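You operate a simulated robot arm through the tools that you are given. There is no shell and no other tool. Be economical: measure what you need, move in short steps, check, and stop when the job is done.

You are at the controls of a simulated robot arm. One attempt, no reset.

Task
Move the small purple chip from the eraser to the tester's chip socket and test it.
Fine: eraser lid shut again; tester lever locked and left so; yellow tester button once; leave the rest. Where these are worked on the way, their far stop is far enough and under half their travel is too little: eraser lid.

The check looks at the end state, three seconds after you hand in, the way a careful person would. Anything else that was tipped, shoved, dropped, spilled or broken makes it a failure. Lids that push on must go on centred and level and be pressed home; caps that screw on are set level and turned clockwise until they are tight.

Robot
A 7-joint arm with a fingered hand, fixed in place. Base frame: the origin is at the foot of the arm, x ahead of it, y to its left, z up; the work surface is at about z = 800. Lengths are in mm, angles in rad, forces in N, time in s.
Its first joint turns from -2.601 to 2.601 rad. Payload 3.5 kg.
The TCP is the grasp point between the finger pads, 30 mm short of the fingertips. In the tool frame z runs along the fingers and y along their closing line. Largest opening 104 mm; the body of the gripper starts 35 mm behind the TCP. The gripper is a hand of 4 fingers: y runs from the thumb to the fingers, the wrist lies at [-15, -110, -186] in the tool frame, and closing takes about 1.5 s.
Orientation is that of the tool frame in the base frame, as [roll, pitch, yaw] about the fixed x, y, z axes, in that order (R = Rz(yaw) Ry(pitch) Rx(roll)). With the fingers straight down and the wrist toward the robot, the tool's x, y and z point along [0, 1, 0], [1, 0, 0] and [0, 0, -1] of the base frame.

Tools
- The arm moves only by the tool jog_arm. Its argument "moves" is a list of rows, each an object (a shift or turn left out is 0, a gripper value left out holds the last) with "dp": the shift along the base's x, y, z in mm, a list of three; "delta_rot": the turn, a rotation vector about the base's x, y, z in rad, a list of three; "fingers": the opening, from 0 (shut) to 1 (fully open). In form: [{"dp": [tx, ty, tz], "delta_rot": [rx, ry, rz], "fingers": fingers}, ...]. A call has 1 to 12 rows; each row is the pose to reach, as a shift and turn from the pose commanded when the call began. Rows are played at 5 a second. More than 50 mm and 0.15 rad between two rows, or a gripper value outside its range, and nothing of the call is played. Where a pose cannot be reached the arm comes as near as it can. A force on the tool above 40 N (or 10 N above the force at the start of the call, whichever is more), or a blocked arm, ends the call early, and 0.2 s more pass. Each finger travels about 45 mm/s and halts on what it meets, pressing with about 22 N; the grip force reading is that of the motor and also rises with nothing between the fingers. The clock runs only during rows and for 0.2 s after the last one: add rows that repeat a pose to give the fingers time. It gives the time, the measured TCP pose, the force on the tool (base axes), the opening and the grip force at its end, in the units of the frame above (readings bear some noise), with the torque about the TCP (base axes, N m) and any sound that the robot's microphone picked up.
- Cameras (640 x 400 px; columns grow to the right, rows downward): "scene" is fixed at [47.7, -501.7, 1374.6]; the picture's right is [0.72, -0.70, 0.00], its down [-0.21, -0.21, -0.95] and it looks along [0.67, 0.68, -0.30] (base axes); focal length 338 px, centre (320, 200). "wrist" rides on the gripper at [61, -92, -130] in the tool frame; the picture's right is [-0.81, 0.28, -0.52], its down [-0.53, -0.71, 0.46] and it looks along [-0.24, 0.64, 0.72] (tool axes); focal length 275 px, centre (320, 200). There is no depth. A picture from a camera that has moved, and an enlarged one, comes with that camera's place and axes in the base frame and with its lens. The place of the scene camera against the robot may be out by one fixed shift of up to 18 mm in any direction.
- grab_frame(camera): a new picture of that camera. It takes no simulated time.
- lift_body(by): slides the trunk up (or, below 0, down) by that many mm; the arm rides with it, the base frame stays. It gives what a move gives, with no picture.
- set_grasp(shape): the hand has 4 fingers and takes this shape, open, in about a second: jaw (thumb against the fingers, like two jaws); tri (thumb and two fingers); tip (a fingertip pinch); poke (one finger out to press); point (the index stretched); flat (the hand flat); cup (the hand cupped); fist (a fist). The gripper value then closes the fingers along that shape, each until it touches; the sizes above hold for jaw. It gives what a move gives, with no picture.
- zoom(camera, box): a new picture of the part [left, top, right, bottom] of that camera's present view, enlarged. It takes no simulated time.
- finish_job(): hands the job in; it is judged then, once.

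Go step by step. Nothing tells you positions but the pictures and the camera data: compare them with the known pose of the tool, close in by small moves and look again before you grip or let go. The budget is 120 turns and 64 pictures, counting those below and the enlarged ones. Unless the task says otherwise, let go and move clear before handing in, and close with one line.

The tools are called after "Call:" as name(argument=value, ...) on one line, values as JSON. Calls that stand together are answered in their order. jog_arm: Moves the arm, as the interface text tells. Its arguments: {"type":"object","properties":{"moves":{"type":"array","items":{"type":"object","properties":{"dp":{"type":"array","items":{"type":"number"}},"delta_rot":{"type":"array","items":{"type":"number"}},"fingers":{"type":"number"}}}}},"required":["moves"]} The other tools are called the same way: lift_body (by) slides the trunk up or down; set_grasp (shape) gives the hand a shape; grab_frame (camera) takes a picture; zoom (camera, box) takes an enlarged picture of a part of a camera's view; finish_job () hands the job in.

At the start:

```text
time_s: 0.0
position: [465.5, 429.9, 1055.9]
tcp_rot: [3.139, 0.0, 1.571]
contact_force: [0.0, -0.1, -0.4]
moment: [0.01, -0.02, -0.01]
gripper_width: 104.2
grasp_force: 0.0
shape: jaw
trunk travel left (down, up): [-400.0, 310.0]
```

scene: 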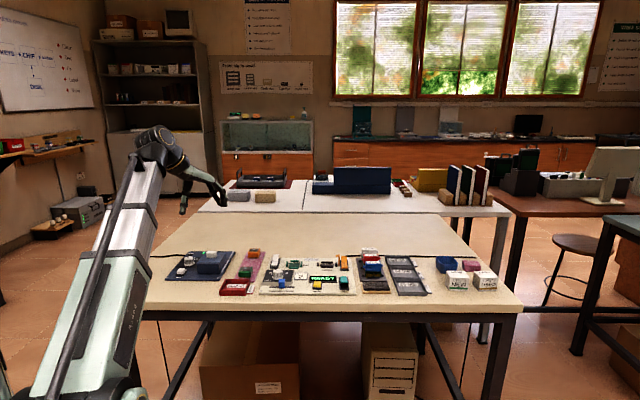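
wrist: 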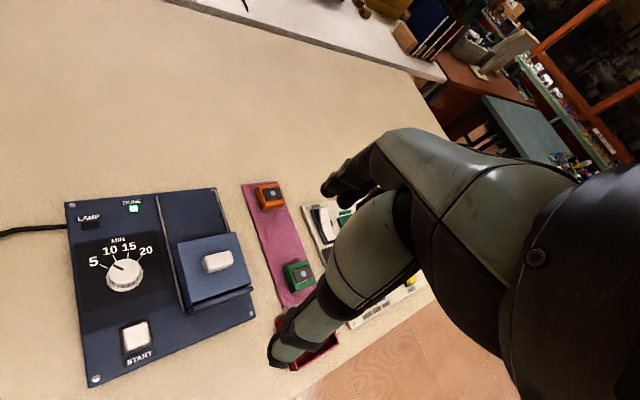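

I see the eraser (blue, at left), a pink mat with chips, a tester board, and more items on the right. I'll zoom in to see the details.

Call:
zoom(camera="scene", box=[160, 235, 270, 304])

Call:
zoom(camera="scene", box=[250, 240, 360, 309])

Call:
zoom(camera="scene", box=[350, 235, 510, 335])

Call:
zoom(camera="wrist", box=[50, 170, 370, 400])

```text
5.80 times, centred on (215, 270) of scene
camera zoom: at [47.7, -501.7, 1374.6], right [0.72, -0.7, 0.0], down [-0.21, -0.21, -0.95], along [0.67, 0.68, -0.3], focal length 1958 px, centre (929, -203)
```

zoom: 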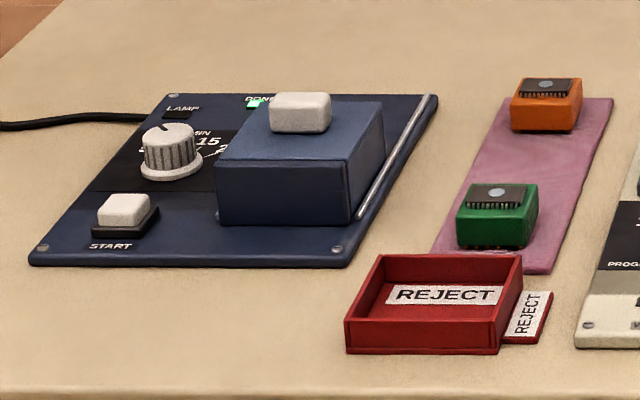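

```text
5.80 times, centred on (305, 274) of scene
camera zoom: at [47.7, -501.7, 1374.6], right [0.72, -0.7, 0.0], down [-0.21, -0.21, -0.95], along [0.67, 0.68, -0.3], focal length 1958 px, centre (407, -232)
```

zoom: 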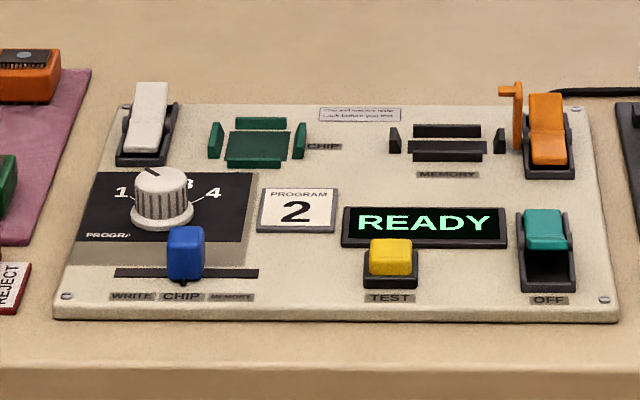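

```text
4.00 times, centred on (430, 285) of scene
camera zoom: at [47.7, -501.7, 1374.6], right [0.72, -0.7, 0.0], down [-0.21, -0.21, -0.95], along [0.67, 0.68, -0.3], focal length 1351 px, centre (-120, -140)
```

zoom: 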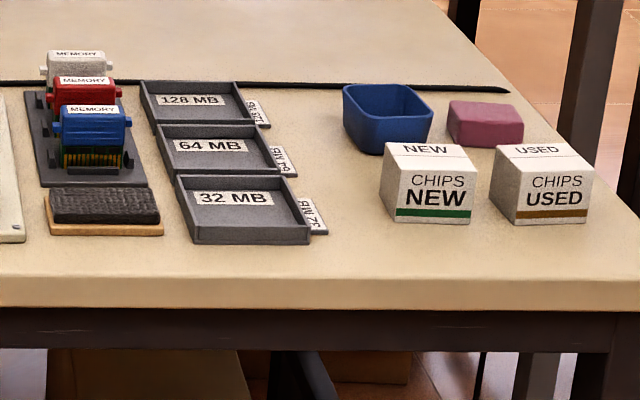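

```text
1.74 times, centred on (210, 285) of wrist
camera zoom: at [374.3, 491.7, 1187.1], right [0.28, -0.81, 0.52], down [-0.71, -0.53, -0.46], along [0.64, -0.24, -0.72], focal length 479 px, centre (511, 52)
```

zoom: 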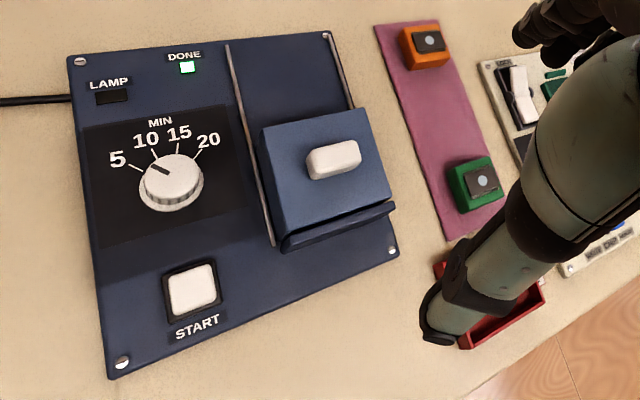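

The eraser plate lies turned 45° to the base, with its lid at the near end of the rails and the handle near (492, 474, ~868). I'll turn the hand 45° to line up with it and look again.

Call:
jog_arm(moves=[{"dp": [0, 0, 0], "delta_rot": [0, 0, 0.131]}, {"dp": [0, 0, 0], "delta_rot": [0, 0, 0.262]}, {"dp": [0, 0, 0], "delta_rot": [0, 0, 0.393]}, {"dp": [0, 0, 0], "delta_rot": [0, 0, 0.524]}, {"dp": [0, 0, 0], "delta_rot": [0, 0, 0.655]}, {"dp": [0, 0, 0], "delta_rot": [0, 0, 0.785]}, {"dp": [0, 0, 0], "delta_rot": [0, 0, 0.785]}])

Call:
grab_frame(camera="wrist")

```text
time_s: 1.6
position: [466.2, 429.2, 1056.3]
tcp_rot: [3.141, 0.001, 2.359]
contact_force: [0.2, 0.1, -0.9]
moment: [0.01, 0.0, -0.02]
gripper_width: 103.5
grasp_force: 0.1
shape: jaw
trunk travel left (down, up): [-400.0, 310.0]
```

```text
57 pictures are left
camera wrist: at [357.9, 408.7, 1186.6], right [0.77, -0.38, 0.52], down [-0.13, -0.88, -0.46], along [0.63, 0.28, -0.72], focal length 275 px, centre (320, 200)
```

wrist: 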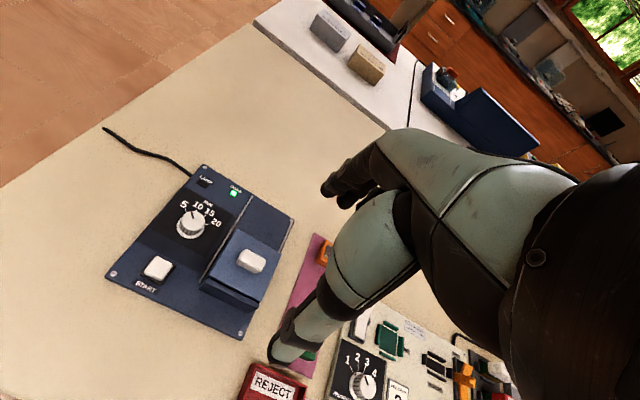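

The handle is consistently near (497, 472, ~857). I'll move above it.

Call:
jog_arm(moves=[{"dp": [15, 21, -30]}, {"dp": [31, 43, -66]}, {"dp": [31, 43, -106]}, {"dp": [31, 43, -106]}])

Call:
grab_frame(camera="wrist")

Call:
zoom(camera="scene", box=[140, 190, 300, 290])

```text
time_s: 2.6
position: [497.1, 473.2, 948.4]
tcp_rot: [-3.141, 0.001, 2.358]
contact_force: [0.0, 0.7, 0.2]
moment: [-0.01, 0.0, 0.05]
gripper_width: 103.7
grasp_force: 0.0
shape: jaw
trunk travel left (down, up): [-400.0, 310.0]
```

```text
56 pictures are left
camera wrist: at [389.3, 453.1, 1079.7], right [0.77, -0.38, 0.52], down [-0.13, -0.88, -0.46], along [0.63, 0.28, -0.72], focal length 275 px, centre (320, 200)
```

wrist: 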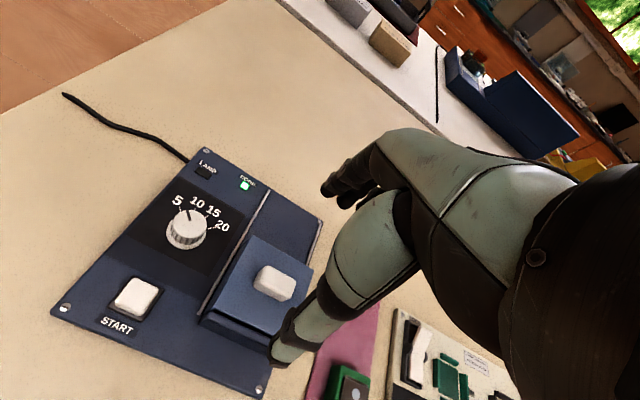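

```text
4.00 times, centred on (220, 240) of scene
camera zoom: at [47.7, -501.7, 1374.6], right [0.72, -0.7, 0.0], down [-0.21, -0.21, -0.95], along [0.67, 0.68, -0.3], focal length 1351 px, centre (720, 40)
```

zoom: 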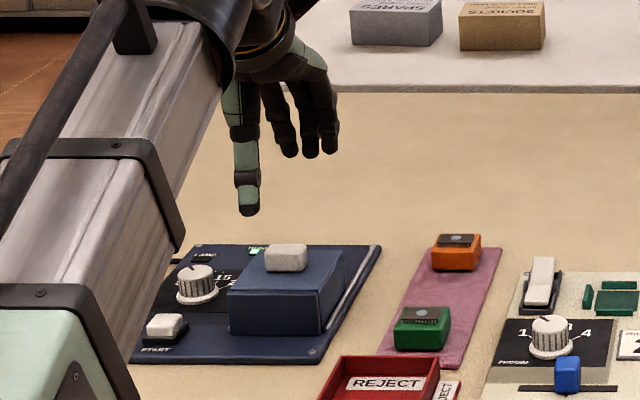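

The handle centre works out at (500, 472.5, ~853). I'll lower so the fingers straddle it, then check.

Call:
jog_arm(moves=[{"dp": [2, 0, -35]}, {"dp": [2, -1, -62]}, {"dp": [2, -1, -62]}])

Call:
grab_frame(camera="wrist")

Call:
zoom(camera="scene", box=[160, 210, 272, 280])

```text
time_s: 3.4
position: [499.9, 470.9, 887.4]
tcp_rot: [3.141, 0.0, 2.356]
contact_force: [0.2, 1.2, 0.4]
moment: [-0.01, 0.01, -0.01]
gripper_width: 103.9
grasp_force: 0.1
shape: jaw
trunk travel left (down, up): [-400.0, 310.0]
```

```text
54 pictures are left
camera wrist: at [391.9, 450.7, 1017.9], right [0.77, -0.38, 0.52], down [-0.13, -0.88, -0.46], along [0.63, 0.28, -0.72], focal length 275 px, centre (320, 200)
```

wrist: 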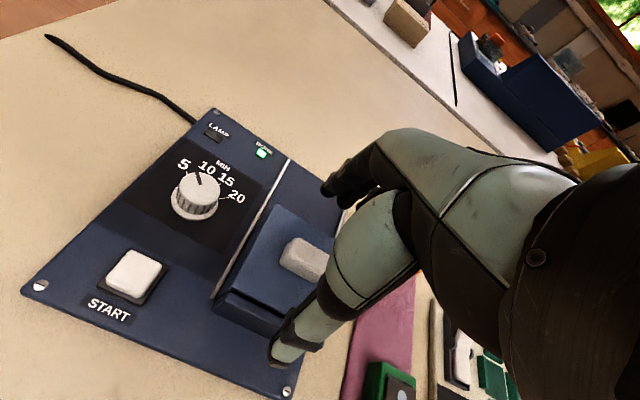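

```text
5.71 times, centred on (216, 245) of scene
camera zoom: at [47.7, -501.7, 1374.6], right [0.72, -0.7, 0.0], down [-0.21, -0.21, -0.95], along [0.67, 0.68, -0.3], focal length 1930 px, centre (914, -57)
```

zoom: 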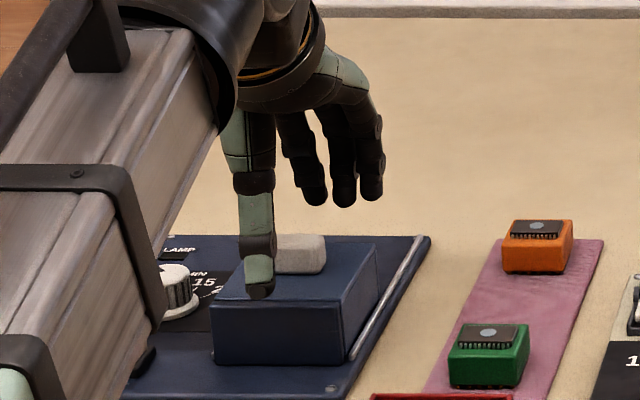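

The thumb and index straddle the handle. I'll lower a little more and close.

Call:
jog_arm(moves=[{"dp": [0, 1, -7]}, {"dp": [0, 1, -7], "fingers": 0.0}, {"dp": [0, 1, -7]}, {"dp": [0, 1, -7]}, {"dp": [0, 1, -7]}, {"dp": [0, 1, -7]}, {"dp": [0, 1, -7]}, {"dp": [0, 1, -7]}, {"dp": [0, 1, -7]}])

Call:
zoom(camera="scene", box=[160, 210, 272, 280])

```text
time_s: 5.4
position: [499.7, 471.0, 880.8]
tcp_rot: [3.141, 0.001, 2.356]
contact_force: [-0.8, -1.5, -2.2]
moment: [0.01, -0.01, 0.02]
gripper_width: 12.5
grasp_force: 21.9
shape: jaw
trunk travel left (down, up): [-400.0, 310.0]
```

```text
5.71 times, centred on (216, 245) of scene
camera zoom: at [47.7, -501.7, 1374.6], right [0.72, -0.7, 0.0], down [-0.21, -0.21, -0.95], along [0.67, 0.68, -0.3], focal length 1930 px, centre (914, -57)
```

zoom: 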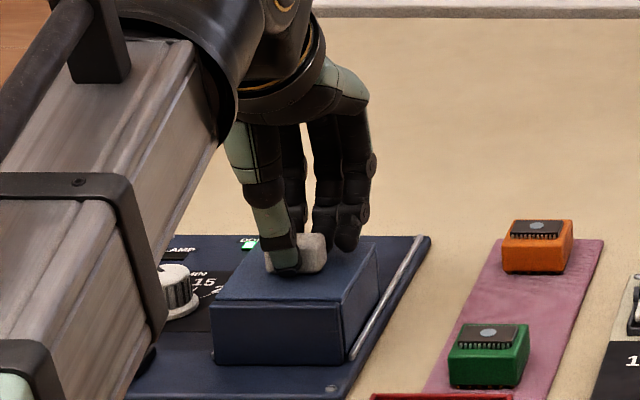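

The handle is gripped. I'll slide the lid away from the robot along the rails.

Call:
jog_arm(moves=[{"dp": [4, 4, 0]}, {"dp": [11, 11, 0]}, {"dp": [18, 18, 0]}, {"dp": [25, 25, 0]}, {"dp": [25, 25, 0]}])

Call:
zoom(camera="scene", box=[160, 210, 272, 280])

```text
time_s: 6.6
position: [525.6, 497.6, 881.5]
tcp_rot: [3.142, -0.001, 2.357]
contact_force: [4.9, -4.8, -7.5]
moment: [-0.06, -0.15, -0.05]
gripper_width: 12.3
grasp_force: 22.2
shape: jaw
trunk travel left (down, up): [-400.0, 310.0]
```

```text
5.71 times, centred on (216, 245) of scene
camera zoom: at [47.7, -501.7, 1374.6], right [0.72, -0.7, 0.0], down [-0.21, -0.21, -0.95], along [0.67, 0.68, -0.3], focal length 1930 px, centre (914, -57)
```

zoom: 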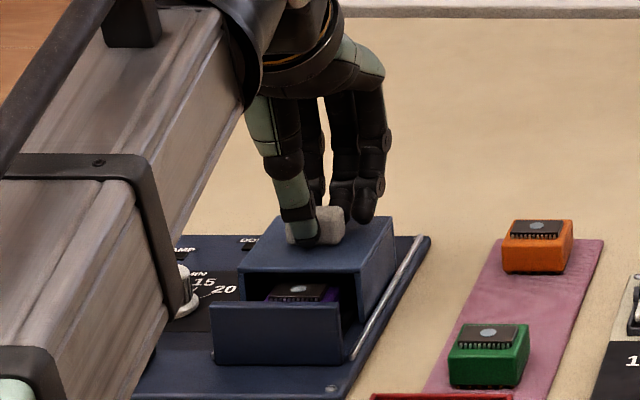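

It slides and the purple chip shows behind the front wall. I'll continue to the far stop.

Call:
jog_arm(moves=[{"dp": [6, 6, 0]}, {"dp": [12, 12, 0]}, {"dp": [18, 18, 0]}, {"dp": [24, 24, 0]}, {"dp": [30, 30, 0]}, {"dp": [36, 36, 0]}, {"dp": [42, 42, 0]}, {"dp": [48, 48, 0]}])

Call:
zoom(camera="scene", box=[160, 210, 272, 280])

```text
time_s: 8.4
position: [567.9, 541.7, 883.2]
tcp_rot: [-3.139, 0.0, 2.355]
contact_force: [-26.2, -26.6, 4.3]
moment: [-0.72, 0.7, -0.06]
gripper_width: 13.5
grasp_force: 21.9
shape: jaw
trunk travel left (down, up): [-400.0, 310.0]
```

```text
5.71 times, centred on (216, 245) of scene
camera zoom: at [47.7, -501.7, 1374.6], right [0.72, -0.7, 0.0], down [-0.21, -0.21, -0.95], along [0.67, 0.68, -0.3], focal length 1930 px, centre (914, -57)
```

zoom: 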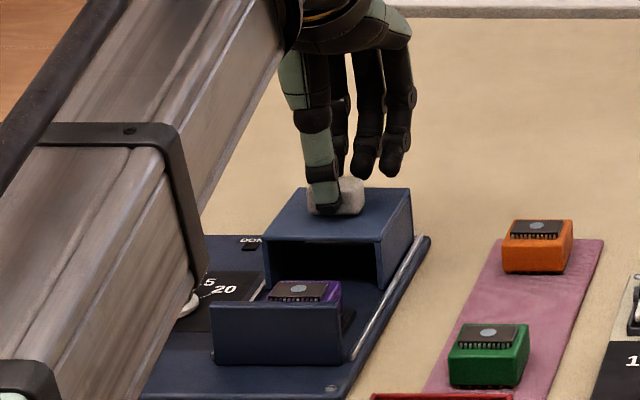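

The lid is at the far stop after about 96 mm of travel. I'll relax the push, open the fingers, rise, and look down into the well.

Call:
jog_arm(moves=[{"dp": [-4, -4, 0]}, {"dp": [-4, -4, 0], "fingers": 1.0}, {"dp": [-4, -4, 0]}, {"dp": [-4, -4, 0]}, {"dp": [-4, -4, 0]}, {"dp": [-4, -4, 0]}, {"dp": [-4, -4, 0]}, {"dp": [-4, -4, 30]}, {"dp": [-4, -4, 70]}, {"dp": [-30, -30, 100]}, {"dp": [-60, -60, 100]}, {"dp": [-60, -60, 100]}])

Call:
grab_frame(camera="wrist")

```text
time_s: 11.0
position: [512.3, 484.2, 981.6]
tcp_rot: [3.141, 0.0, 2.356]
contact_force: [-0.5, 0.2, 0.6]
moment: [0.01, 0.01, 0.05]
gripper_width: 103.8
grasp_force: 0.1
shape: jaw
trunk travel left (down, up): [-400.0, 310.0]
```

```text
49 pictures are left
camera wrist: at [403.4, 463.2, 1112.4], right [0.77, -0.38, 0.52], down [-0.13, -0.88, -0.46], along [0.63, 0.28, -0.72], focal length 275 px, centre (320, 200)
```

wrist: 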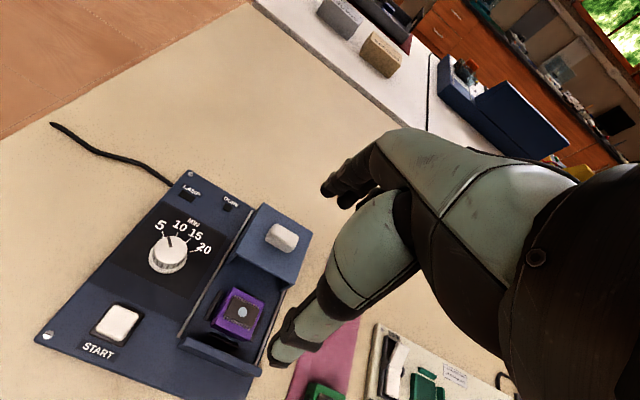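

Call:
zoom(camera="wrist", box=[170, 200, 330, 400])

Call:
zoom(camera="scene", box=[180, 230, 260, 280])

Call:
zoom(camera="scene", box=[265, 245, 345, 295])

```text
2.00 times, centred on (250, 300) of wrist
camera zoom: at [403.4, 463.2, 1112.4], right [0.77, -0.38, 0.52], down [-0.13, -0.88, -0.46], along [0.63, 0.28, -0.72], focal length 551 px, centre (460, 0)
```

zoom: 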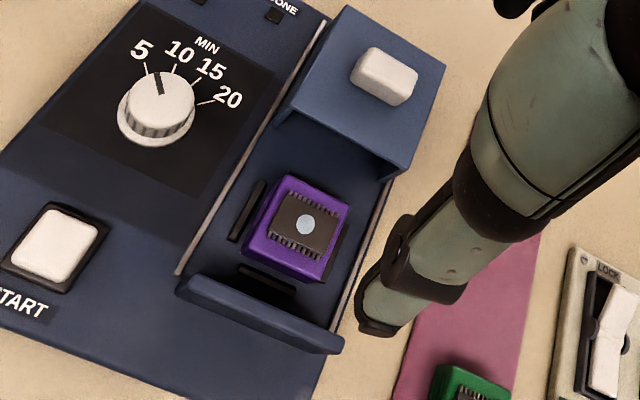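

```text
8.00 times, centred on (220, 255) of scene
camera zoom: at [47.7, -501.7, 1374.6], right [0.72, -0.7, 0.0], down [-0.21, -0.21, -0.95], along [0.67, 0.68, -0.3], focal length 2702 px, centre (1120, -240)
```

zoom: 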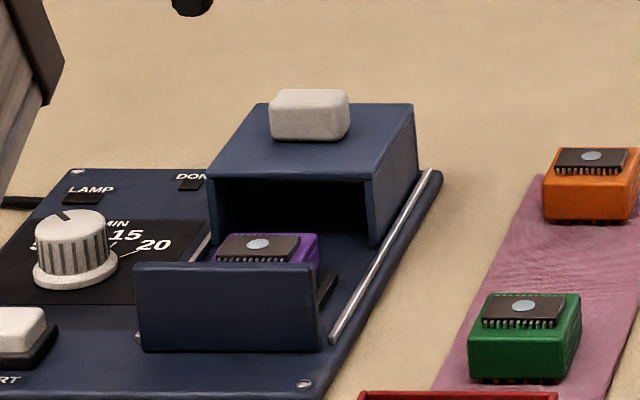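

```text
8.00 times, centred on (305, 270) of scene
camera zoom: at [47.7, -501.7, 1374.6], right [0.72, -0.7, 0.0], down [-0.21, -0.21, -0.95], along [0.67, 0.68, -0.3], focal length 2702 px, centre (440, -360)
```

zoom: 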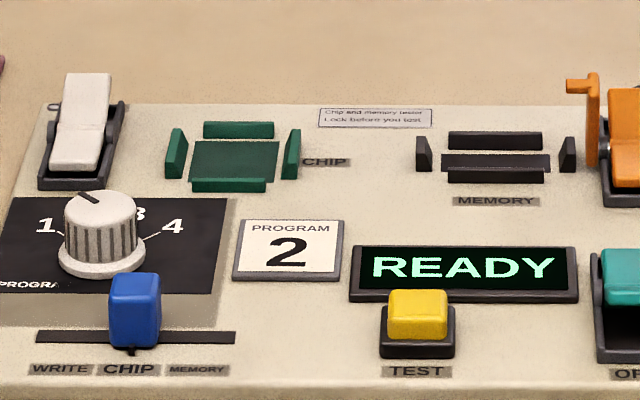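

The chip rides on a purple carrier about 37 mm square, centred near (494, 470) with its top around z 835 and a tall fixed wall on its robot side. I'll see what the "tip" shape looks like.

Call:
set_grasp(shape="tip")

Call:
zoom(camera="scene", box=[164, 170, 276, 240])

Call:
grab_frame(camera="wrist")

```text
time_s: 11.9
position: [512.6, 485.0, 981.3]
tcp_rot: [3.141, -0.001, 2.356]
contact_force: [-0.3, -0.1, 0.8]
moment: [-0.01, 0.0, 0.02]
gripper_width: 104.0
grasp_force: 0.0
shape: tip
trunk travel left (down, up): [-400.0, 310.0]
```

```text
5.71 times, centred on (220, 205) of scene
camera zoom: at [47.7, -501.7, 1374.6], right [0.72, -0.7, 0.0], down [-0.21, -0.21, -0.95], along [0.67, 0.68, -0.3], focal length 1930 px, centre (891, 171)
```

zoom: 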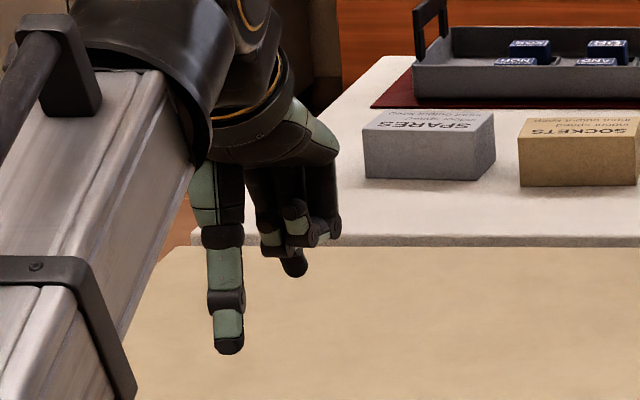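

```text
44 pictures are left
camera wrist: at [403.6, 463.5, 1112.2], right [0.77, -0.38, 0.52], down [-0.13, -0.88, -0.46], along [0.63, 0.28, -0.72], focal length 275 px, centre (320, 200)
```

wrist: 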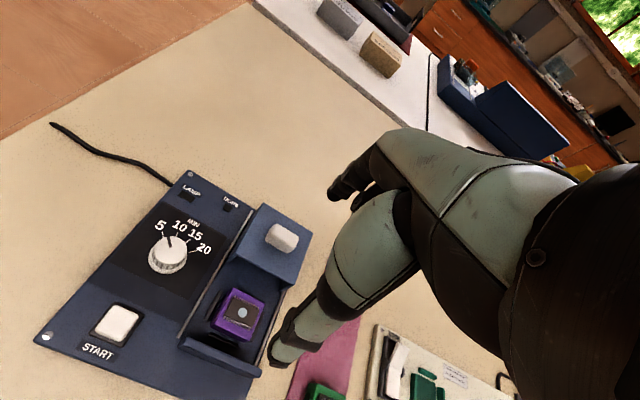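

In "tip" only the thumb and index reach down; the other fingers curl up. Gripping across the wall-free sides with the curled fingers toward the lid suits best, so I'll turn the hand +90°, shifted a bit higher.

Call:
jog_arm(moves=[{"dp": [0, 0, 20], "delta_rot": [0, 0, 0.131]}, {"dp": [0, 0, 20], "delta_rot": [0, 0, 0.262]}, {"dp": [0, 0, 20], "delta_rot": [0, 0, 0.393]}, {"dp": [0, 0, 20], "delta_rot": [0, 0, 0.524]}, {"dp": [0, 0, 20], "delta_rot": [0, 0, 0.655]}, {"dp": [0, 0, 20], "delta_rot": [0, 0, 0.785]}, {"dp": [0, 0, 20], "delta_rot": [0, 0, 0.916]}, {"dp": [0, 0, 20], "delta_rot": [0, 0, 1.047]}, {"dp": [0, 0, 20], "delta_rot": [0, 0, 1.178]}, {"dp": [0, 0, 20], "delta_rot": [0, 0, 1.309]}, {"dp": [0, 0, 20], "delta_rot": [0, 0, 1.44]}, {"dp": [0, 0, 20], "delta_rot": [0, 0, 1.571]}])

Call:
grab_frame(camera="wrist")

Call:
grab_frame(camera="scene")

```text
time_s: 14.2
position: [512.4, 486.7, 1001.5]
tcp_rot: [3.138, -0.001, -2.604]
contact_force: [38.1, 9.5, 20.9]
moment: [-3.97, 5.49, 4.77]
gripper_width: 103.7
grasp_force: 0.1
shape: tip
trunk travel left (down, up): [-400.0, 310.0]
stopped in row 11: the force on the tool passed its limit at 146 N (the readings are from after the stop); the commanded pose is now the measured one
```

```text
43 pictures are left
camera wrist: at [507.5, 377.5, 1132.3], right [0.56, 0.65, 0.52], down [0.82, -0.34, -0.46], along [-0.12, 0.68, -0.72], focal length 275 px, centre (320, 200)
```

wrist: 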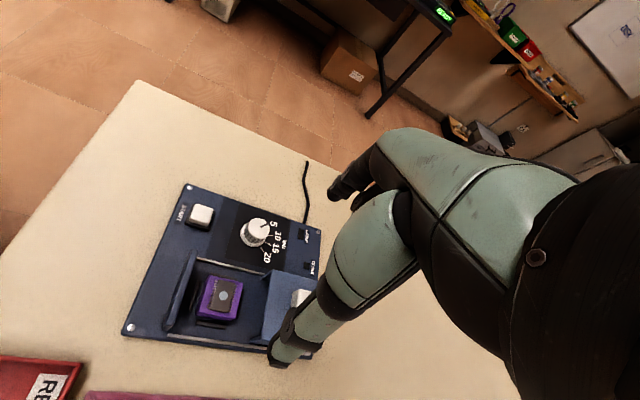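

```text
42 pictures are left
```

scene: 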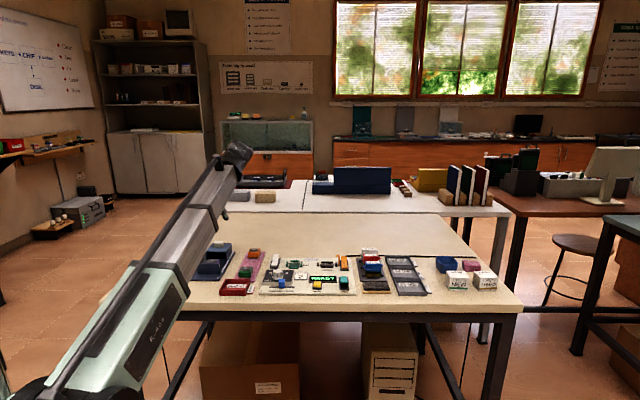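

That turn ran into a limit, probably the hand against the forearm. I'll back off and turn the other way, with y toward the right.

Call:
jog_arm(moves=[{"delta_rot": [0, 0, -0.14]}, {"delta_rot": [0, 0, -0.28]}, {"delta_rot": [0, 0, -0.42]}, {"delta_rot": [0, 0, -0.56]}, {"delta_rot": [0, 0, -0.7]}, {"delta_rot": [0, 0, -0.84]}, {"delta_rot": [0, 0, -0.98]}, {"delta_rot": [0, 0, -1.12]}, {"delta_rot": [0, 0, -1.26]}, {"delta_rot": [0, 0, -1.4]}, {"delta_rot": [0, 0, -1.54]}, {"delta_rot": [0, 0, -1.68]}])

Call:
jog_arm(moves=[{"delta_rot": [0, 0, -0.135]}, {"delta_rot": [0, 0, -0.27]}, {"delta_rot": [0, 0, -0.405]}, {"delta_rot": [0, 0, -0.54]}, {"delta_rot": [0, 0, -0.675]}, {"delta_rot": [0, 0, -0.81]}, {"delta_rot": [0, 0, -0.945]}, {"delta_rot": [0, 0, -1.08]}, {"delta_rot": [0, 0, -1.214]}, {"delta_rot": [0, 0, -1.214]}])

```text
time_s: 14.4
position: [512.8, 486.5, 1001.0]
tcp_rot: [3.14, 0.0, -2.61]
contact_force: [5.6, 14.7, 3.8]
moment: [-2.66, 0.87, 0.61]
gripper_width: 103.8
grasp_force: 0.0
shape: tip
trunk travel left (down, up): [-400.0, 310.0]
stopped in row 1: the force on the tool passed its limit at 96 N (the readings are from after the stop); the commanded pose is now the measured one
```

```text
time_s: 16.6
position: [513.0, 486.9, 1001.3]
tcp_rot: [3.139, 0.0, 2.457]
contact_force: [-0.3, -0.9, 0.2]
moment: [-0.02, 0.0, -0.01]
gripper_width: 103.6
grasp_force: 0.1
shape: tip
trunk travel left (down, up): [-400.0, 310.0]
```

Recovered. I'll keep turning toward yaw 0.785.

Call:
jog_arm(moves=[{"delta_rot": [0, 0, -0.139]}, {"delta_rot": [0, 0, -0.278]}, {"delta_rot": [0, 0, -0.417]}, {"delta_rot": [0, 0, -0.556]}, {"delta_rot": [0, 0, -0.695]}, {"delta_rot": [0, 0, -0.834]}, {"delta_rot": [0, 0, -0.973]}, {"delta_rot": [0, 0, -1.112]}, {"delta_rot": [0, 0, -1.251]}, {"delta_rot": [0, 0, -1.39]}, {"delta_rot": [0, 0, -1.529]}, {"delta_rot": [0, 0, -1.672]}])

Call:
grab_frame(camera="wrist")

Call:
grab_frame(camera="scene")

```text
time_s: 19.2
position: [511.9, 487.5, 1002.9]
tcp_rot: [3.138, 0.0, 0.786]
contact_force: [1.0, 0.7, 0.0]
moment: [-0.02, -0.02, 0.03]
gripper_width: 103.9
grasp_force: 0.0
shape: tip
trunk travel left (down, up): [-400.0, 310.0]
```

```text
41 pictures are left
camera wrist: at [490.5, 596.4, 1132.2], right [-0.38, -0.77, 0.52], down [-0.88, 0.13, -0.46], along [0.28, -0.63, -0.72], focal length 275 px, centre (320, 200)
```

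wrist: 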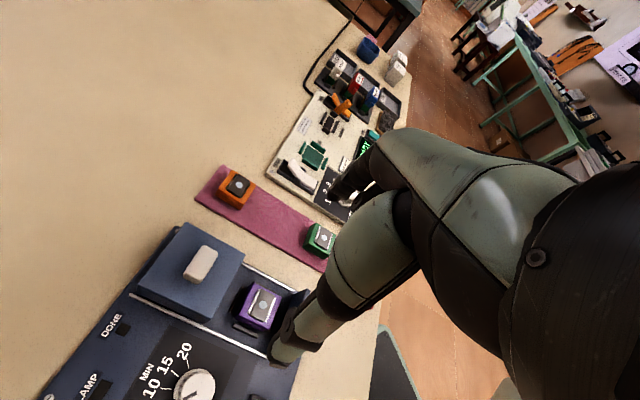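

```text
40 pictures are left
```

scene: 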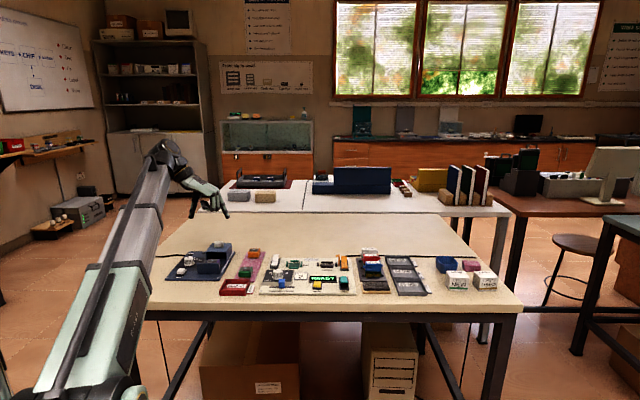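

This orientation is reachable. I'll zoom to fix the chip and the tester socket positions.

Call:
zoom(camera="wrist", box=[200, 260, 340, 347])

Call:
zoom(camera="wrist", box=[260, 80, 388, 210])

Call:
zoom(camera="scene", box=[160, 170, 272, 240])

```text
4.57 times, centred on (270, 304) of wrist
camera zoom: at [490.5, 596.4, 1132.2], right [-0.38, -0.77, 0.52], down [-0.88, 0.13, -0.46], along [0.28, -0.63, -0.72], focal length 1258 px, centre (549, -273)
```

zoom: 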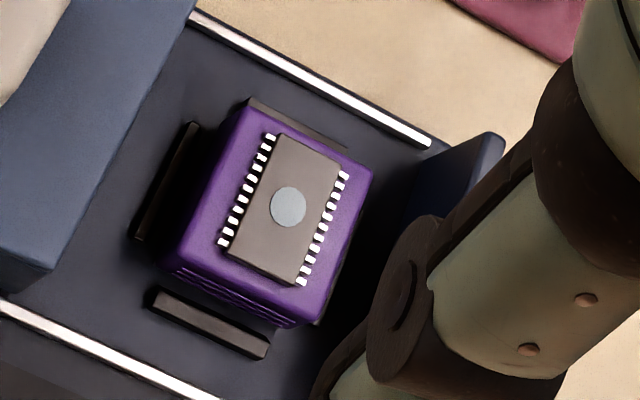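

```text
3.08 times, centred on (324, 145) of wrist
camera zoom: at [490.5, 596.4, 1132.2], right [-0.38, -0.77, 0.52], down [-0.88, 0.13, -0.46], along [0.28, -0.63, -0.72], focal length 847 px, centre (308, 369)
```

zoom: 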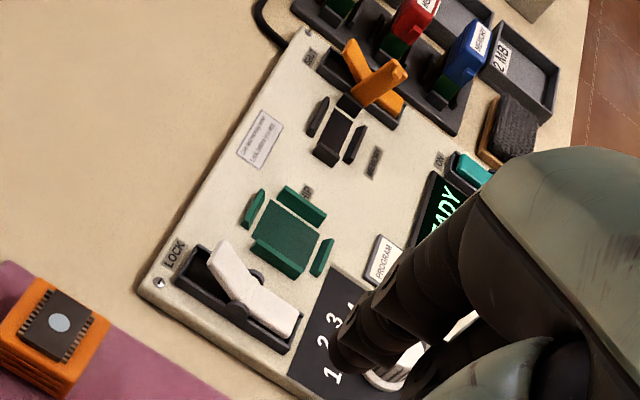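

```text
5.71 times, centred on (216, 205) of scene
camera zoom: at [47.7, -501.7, 1374.6], right [0.72, -0.7, 0.0], down [-0.21, -0.21, -0.95], along [0.67, 0.68, -0.3], focal length 1930 px, centre (914, 171)
```

zoom: 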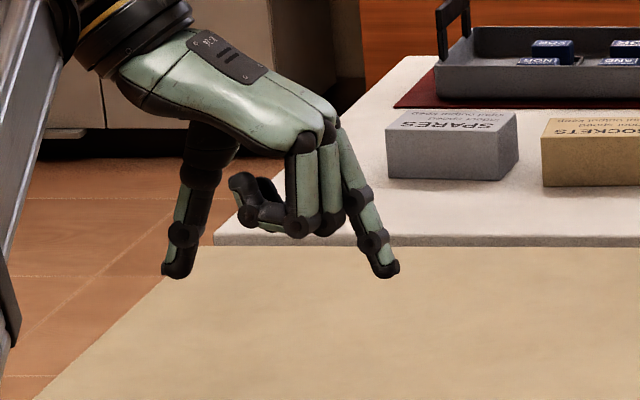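

The chip's centre triangulates to about (497, 470.5) with its top near z 834, and the curled fingers will clear the front wall. I'll move above the chip, part-close, and check.

Call:
jog_arm(moves=[{"dp": [-15.5, -17.5, -20], "fingers": 0.65}, {"dp": [-15.5, -17.5, -60]}, {"dp": [-15.5, -17.5, -100]}, {"dp": [-15.5, -17.5, -118]}, {"dp": [-15.5, -17.5, -118]}])

Call:
zoom(camera="wrist", box=[200, 180, 380, 380])

Call:
zoom(camera="scene", box=[170, 210, 266, 270])

```text
time_s: 20.4
position: [497.4, 468.8, 883.5]
tcp_rot: [3.139, 0.0, 0.787]
contact_force: [0.0, 0.1, 1.3]
moment: [-0.03, -0.01, 0.02]
gripper_width: 68.0
grasp_force: 0.0
shape: tip
trunk travel left (down, up): [-400.0, 310.0]
```

```text
2.00 times, centred on (290, 280) of wrist
camera zoom: at [475.8, 578.8, 1014.8], right [-0.38, -0.77, 0.52], down [-0.88, 0.13, -0.46], along [0.29, -0.63, -0.72], focal length 551 px, centre (380, 40)
```

zoom: 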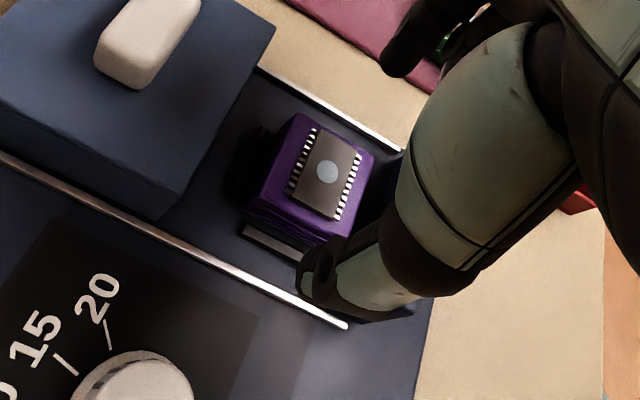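

```text
6.67 times, centred on (218, 240) of scene
camera zoom: at [47.7, -501.7, 1374.6], right [0.72, -0.7, 0.0], down [-0.21, -0.21, -0.95], along [0.67, 0.68, -0.3], focal length 2251 px, centre (1000, -67)
```

zoom: 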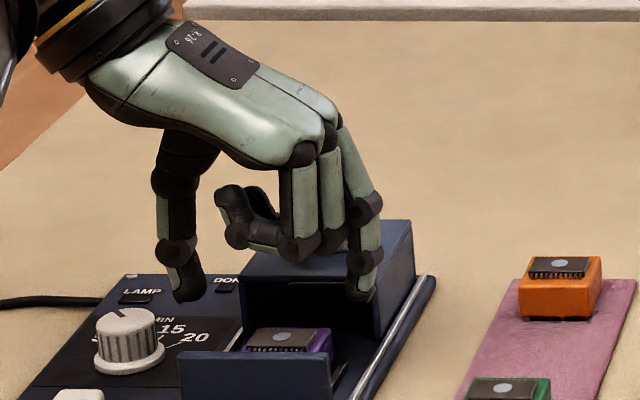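

The chip dot is at (499, 471), within 2 mm of the TCP. I'll lower to tips just above the guides.

Call:
jog_arm(moves=[{"dp": [1, 1.5, -12]}, {"dp": [1, 1.5, -24]}, {"dp": [1, 1.5, -31]}, {"dp": [1, 1.5, -31]}])

Call:
zoom(camera="scene", box=[180, 225, 260, 275])

Call:
zoom(camera="wrist", box=[260, 150, 420, 350])

```text
time_s: 21.4
position: [498.3, 470.7, 851.3]
tcp_rot: [3.139, 0.002, 0.786]
contact_force: [0.3, 0.4, 0.6]
moment: [0.03, -0.04, 0.03]
gripper_width: 68.0
grasp_force: 0.1
shape: tip
trunk travel left (down, up): [-400.0, 310.0]
```

```text
8.00 times, centred on (220, 250) of scene
camera zoom: at [47.7, -501.7, 1374.6], right [0.72, -0.7, 0.0], down [-0.21, -0.21, -0.95], along [0.67, 0.68, -0.3], focal length 2702 px, centre (1120, -200)
```

zoom: 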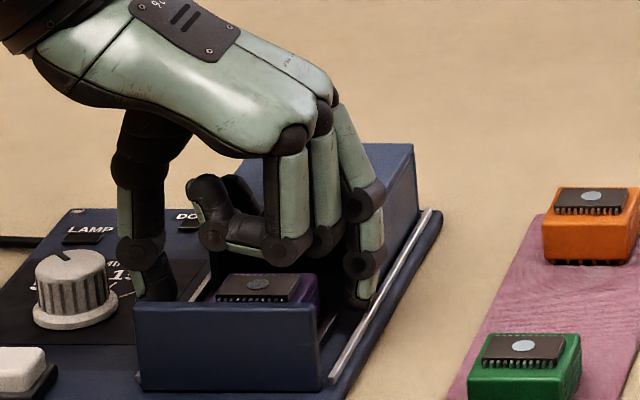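

```text
2.00 times, centred on (340, 250) of wrist
camera zoom: at [476.6, 579.8, 982.6], right [-0.38, -0.77, 0.52], down [-0.88, 0.13, -0.46], along [0.29, -0.63, -0.72], focal length 551 px, centre (280, 100)
```

zoom: 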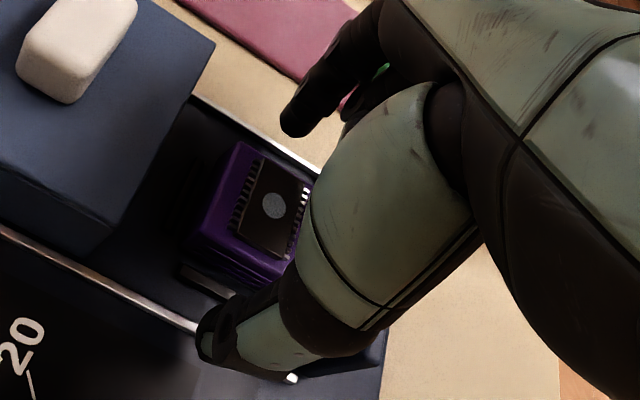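

No contact so far. I'll close on the carrier.

Call:
jog_arm(moves=[{"dp": [0, 0, 0], "fingers": 0.0}, {"dp": [0, 0, 0]}, {"dp": [0, 0, 0]}, {"dp": [0, 0, 0]}, {"dp": [0, 0, 0]}, {"dp": [0, 0, 0]}])

Call:
zoom(camera="scene", box=[180, 225, 260, 275])

Call:
zoom(camera="wrist", box=[260, 150, 420, 350])

```text
time_s: 22.8
position: [498.3, 471.3, 852.4]
tcp_rot: [3.14, -0.001, 0.787]
contact_force: [-0.4, -1.8, -0.1]
moment: [0.0, -0.01, 0.0]
gripper_width: 32.6
grasp_force: 21.6
shape: tip
trunk travel left (down, up): [-400.0, 310.0]
```

```text
8.00 times, centred on (220, 250) of scene
camera zoom: at [47.7, -501.7, 1374.6], right [0.72, -0.7, 0.0], down [-0.21, -0.21, -0.95], along [0.67, 0.68, -0.3], focal length 2702 px, centre (1120, -200)
```

zoom: 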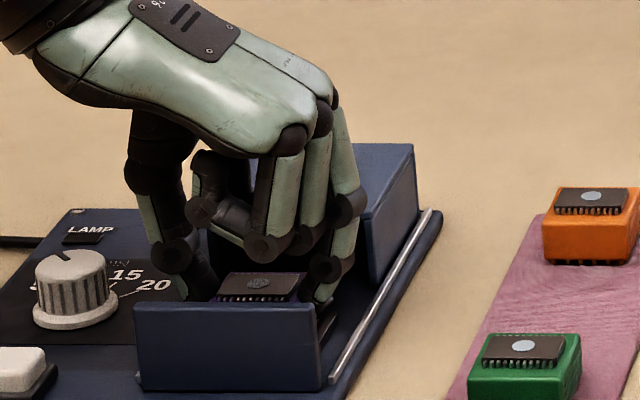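

```text
2.00 times, centred on (340, 250) of wrist
camera zoom: at [476.5, 579.8, 982.7], right [-0.38, -0.77, 0.52], down [-0.88, 0.13, -0.46], along [0.29, -0.63, -0.72], focal length 551 px, centre (280, 100)
```

zoom: 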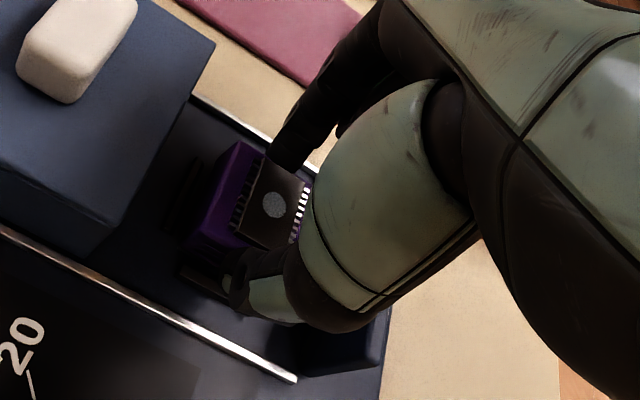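

The carrier is gripped at 32.6 mm. I'll lift it straight up.

Call:
jog_arm(moves=[{"dp": [0, 0, 5]}, {"dp": [0, 0, 12]}, {"dp": [0, 0, 25]}, {"dp": [0, 0, 45]}, {"dp": [0, 0, 70]}, {"dp": [0, 0, 90]}, {"dp": [0, 0, 90]}])

Call:
zoom(camera="scene", box=[170, 200, 266, 260])

Call:
grab_frame(camera="wrist")

```text
time_s: 24.4
position: [498.9, 472.4, 942.9]
tcp_rot: [3.14, 0.001, 0.786]
contact_force: [-0.9, 0.0, 0.2]
moment: [0.01, -0.02, 0.0]
gripper_width: 32.8
grasp_force: 21.5
shape: tip
trunk travel left (down, up): [-400.0, 310.0]
```

```text
6.67 times, centred on (218, 230) of scene
camera zoom: at [47.7, -501.7, 1374.6], right [0.72, -0.7, 0.0], down [-0.21, -0.21, -0.95], along [0.67, 0.68, -0.3], focal length 2251 px, centre (1000, 0)
```

zoom: 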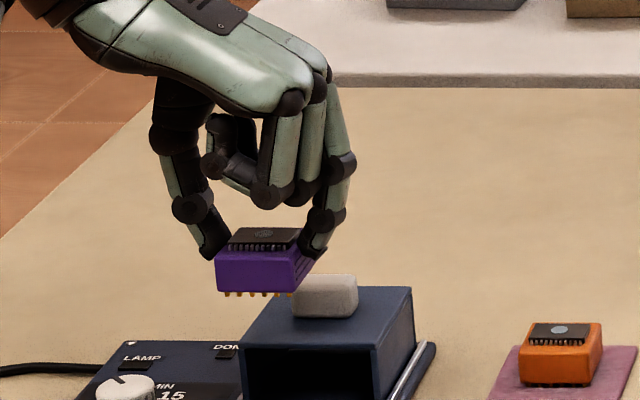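

```text
29 pictures are left
camera wrist: at [476.7, 580.7, 1073.0], right [-0.38, -0.77, 0.52], down [-0.88, 0.13, -0.46], along [0.29, -0.63, -0.72], focal length 275 px, centre (320, 200)
```

wrist: 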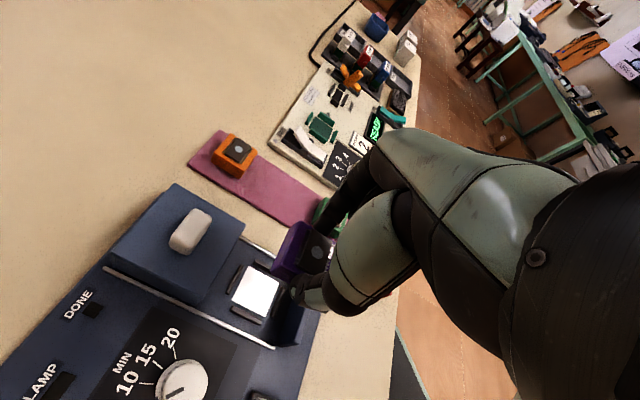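

The chip is held level. I'll carry it toward the tester and stop a little short on the robot's side of the socket so the wrist camera can see it.

Call:
jog_arm(moves=[{"dp": [12, -15, 10]}, {"dp": [33, -43, 15]}, {"dp": [57, -74, 15]}, {"dp": [81, -105, 15]}, {"dp": [105, -136, 15]}, {"dp": [129, -167, 15]}, {"dp": [150, -195, 0]}, {"dp": [166, -215, -10]}, {"dp": [166, -215, -10]}])

Call:
grab_frame(camera="wrist")

Call:
zoom(camera="scene", box=[260, 220, 356, 280])

```text
time_s: 26.4
position: [665.5, 255.3, 931.8]
tcp_rot: [3.14, 0.0, 0.788]
contact_force: [0.3, 0.2, -1.0]
moment: [0.02, -0.01, 0.0]
gripper_width: 32.8
grasp_force: 22.0
shape: tip
trunk travel left (down, up): [-400.0, 310.0]
```

```text
28 pictures are left
camera wrist: at [643.5, 364.8, 1062.0], right [-0.38, -0.77, 0.52], down [-0.88, 0.13, -0.46], along [0.29, -0.63, -0.72], focal length 275 px, centre (320, 200)
```

wrist: 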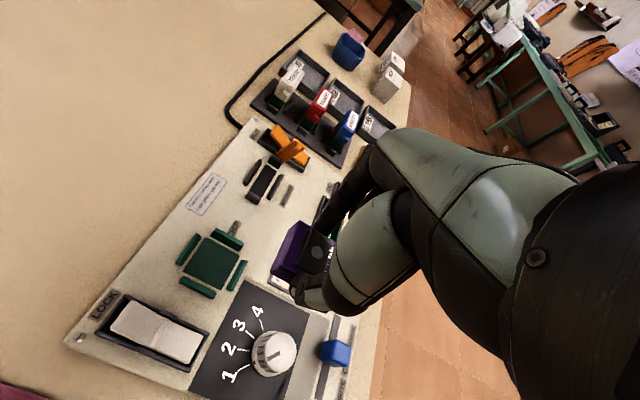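

```text
6.67 times, centred on (308, 250) of scene
camera zoom: at [47.7, -501.7, 1374.6], right [0.72, -0.7, 0.0], down [-0.21, -0.21, -0.95], along [0.67, 0.68, -0.3], focal length 2251 px, centre (400, -133)
```

zoom: 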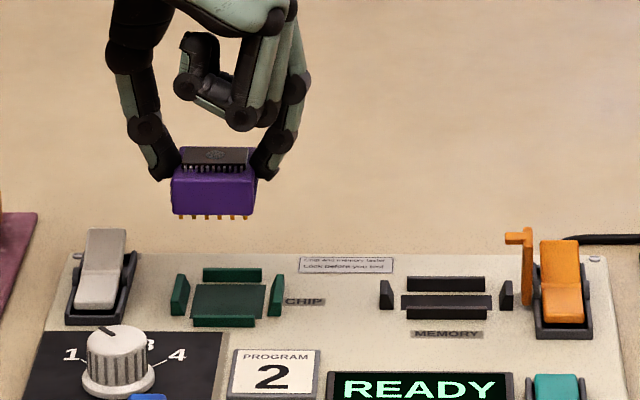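

Call:
zoom(camera="wrist", box=[70, 200, 270, 380])

```text
2.22 times, centred on (170, 290) of wrist
camera zoom: at [643.5, 364.8, 1062.0], right [-0.38, -0.77, 0.52], down [-0.88, 0.13, -0.46], along [0.29, -0.63, -0.72], focal length 612 px, centre (653, 0)
```

zoom: 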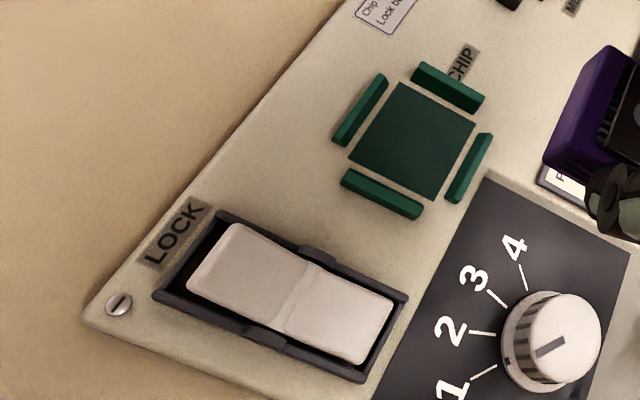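

The socket centre works out at (701.3, 291.3) and it's aligned at 45°. The chip's held centre is within 1 mm of the TCP. I'll move over the socket and part-way down, then check.

Call:
jog_arm(moves=[{"dp": [18, 18, 0]}, {"dp": [35.3, 36, 0]}, {"dp": [35.3, 36, -25]}, {"dp": [35.3, 36, -52]}, {"dp": [35.3, 36, -52]}])

Call:
zoom(camera="wrist", box=[240, 180, 380, 340])

Call:
zoom(camera="scene", box=[265, 230, 345, 280])

```text
time_s: 27.6
position: [699.5, 295.2, 881.4]
tcp_rot: [3.141, 0.0, 0.785]
contact_force: [0.4, 0.3, -0.1]
moment: [0.0, -0.03, -0.01]
gripper_width: 32.9
grasp_force: 22.7
shape: tip
trunk travel left (down, up): [-400.0, 310.0]
```

```text
2.50 times, centred on (310, 260) of wrist
camera zoom: at [677.5, 403.1, 1011.0], right [-0.38, -0.77, 0.52], down [-0.88, 0.13, -0.46], along [0.29, -0.63, -0.72], focal length 688 px, centre (345, 50)
```

zoom: 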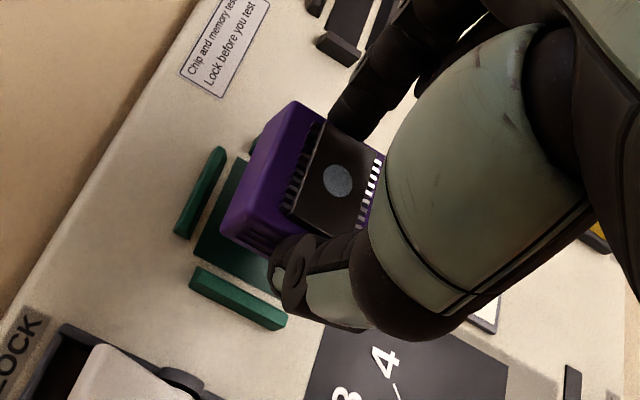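

```text
8.00 times, centred on (305, 255) of scene
camera zoom: at [47.7, -501.7, 1374.6], right [0.72, -0.7, 0.0], down [-0.21, -0.21, -0.95], along [0.67, 0.68, -0.3], focal length 2702 px, centre (440, -240)
```

zoom: 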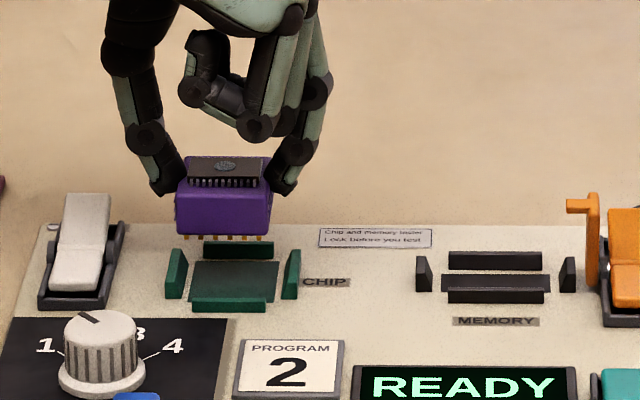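

The y reading is a few mm off what I commanded. I'll hold a moment and read again.

Call:
jog_arm(moves=[{"dp": [0, 0, 0]}, {"dp": [0, 0, 0]}])

Call:
jog_arm(moves=[{"dp": [0, 0, 0]}])

```text
time_s: 28.2
position: [699.3, 293.7, 881.3]
tcp_rot: [3.141, 0.0, 0.788]
contact_force: [0.0, 1.0, -0.3]
moment: [-0.02, 0.01, 0.01]
gripper_width: 32.7
grasp_force: 21.9
shape: tip
trunk travel left (down, up): [-400.0, 310.0]
```

```text
time_s: 28.6
position: [699.0, 294.3, 881.1]
tcp_rot: [3.14, 0.001, 0.787]
contact_force: [-0.1, -0.7, -0.5]
moment: [0.01, 0.01, 0.02]
gripper_width: 32.9
grasp_force: 22.6
shape: tip
trunk travel left (down, up): [-400.0, 310.0]
```

The chip centre is at about (700.3, 294.3) and the socket at (701.2, 291.8). I'll correct by (+0.9, −2.5) and lower gently.

Call:
jog_arm(moves=[{"dp": [0.9, -2.5, 0]}, {"dp": [0.9, -2.5, -8]}, {"dp": [0.9, -2.5, -16]}, {"dp": [0.9, -2.5, -16]}])

Call:
zoom(camera="wrist", box=[240, 180, 380, 340])

Call:
zoom(camera="scene", box=[273, 240, 337, 280])

```text
time_s: 29.6
position: [700.2, 290.3, 864.9]
tcp_rot: [3.141, -0.001, 0.786]
contact_force: [-0.4, 0.7, -0.7]
moment: [0.02, 0.01, 0.0]
gripper_width: 32.9
grasp_force: 22.1
shape: tip
trunk travel left (down, up): [-400.0, 310.0]
```

```text
2.50 times, centred on (310, 260) of wrist
camera zoom: at [678.2, 399.6, 995.2], right [-0.38, -0.77, 0.52], down [-0.88, 0.13, -0.46], along [0.29, -0.63, -0.72], focal length 688 px, centre (345, 50)
```

zoom: 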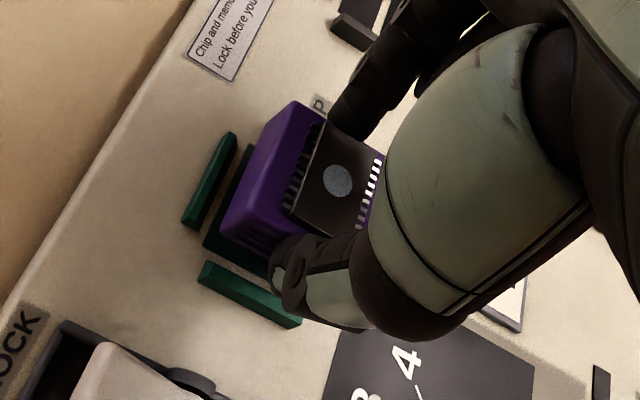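

```text
10.00 times, centred on (305, 260) of scene
camera zoom: at [47.7, -501.7, 1374.6], right [0.72, -0.7, 0.0], down [-0.21, -0.21, -0.95], along [0.67, 0.68, -0.3], focal length 3377 px, centre (470, -400)
```

zoom: 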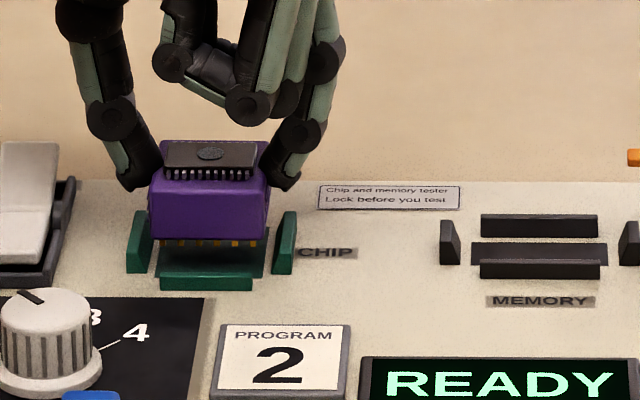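

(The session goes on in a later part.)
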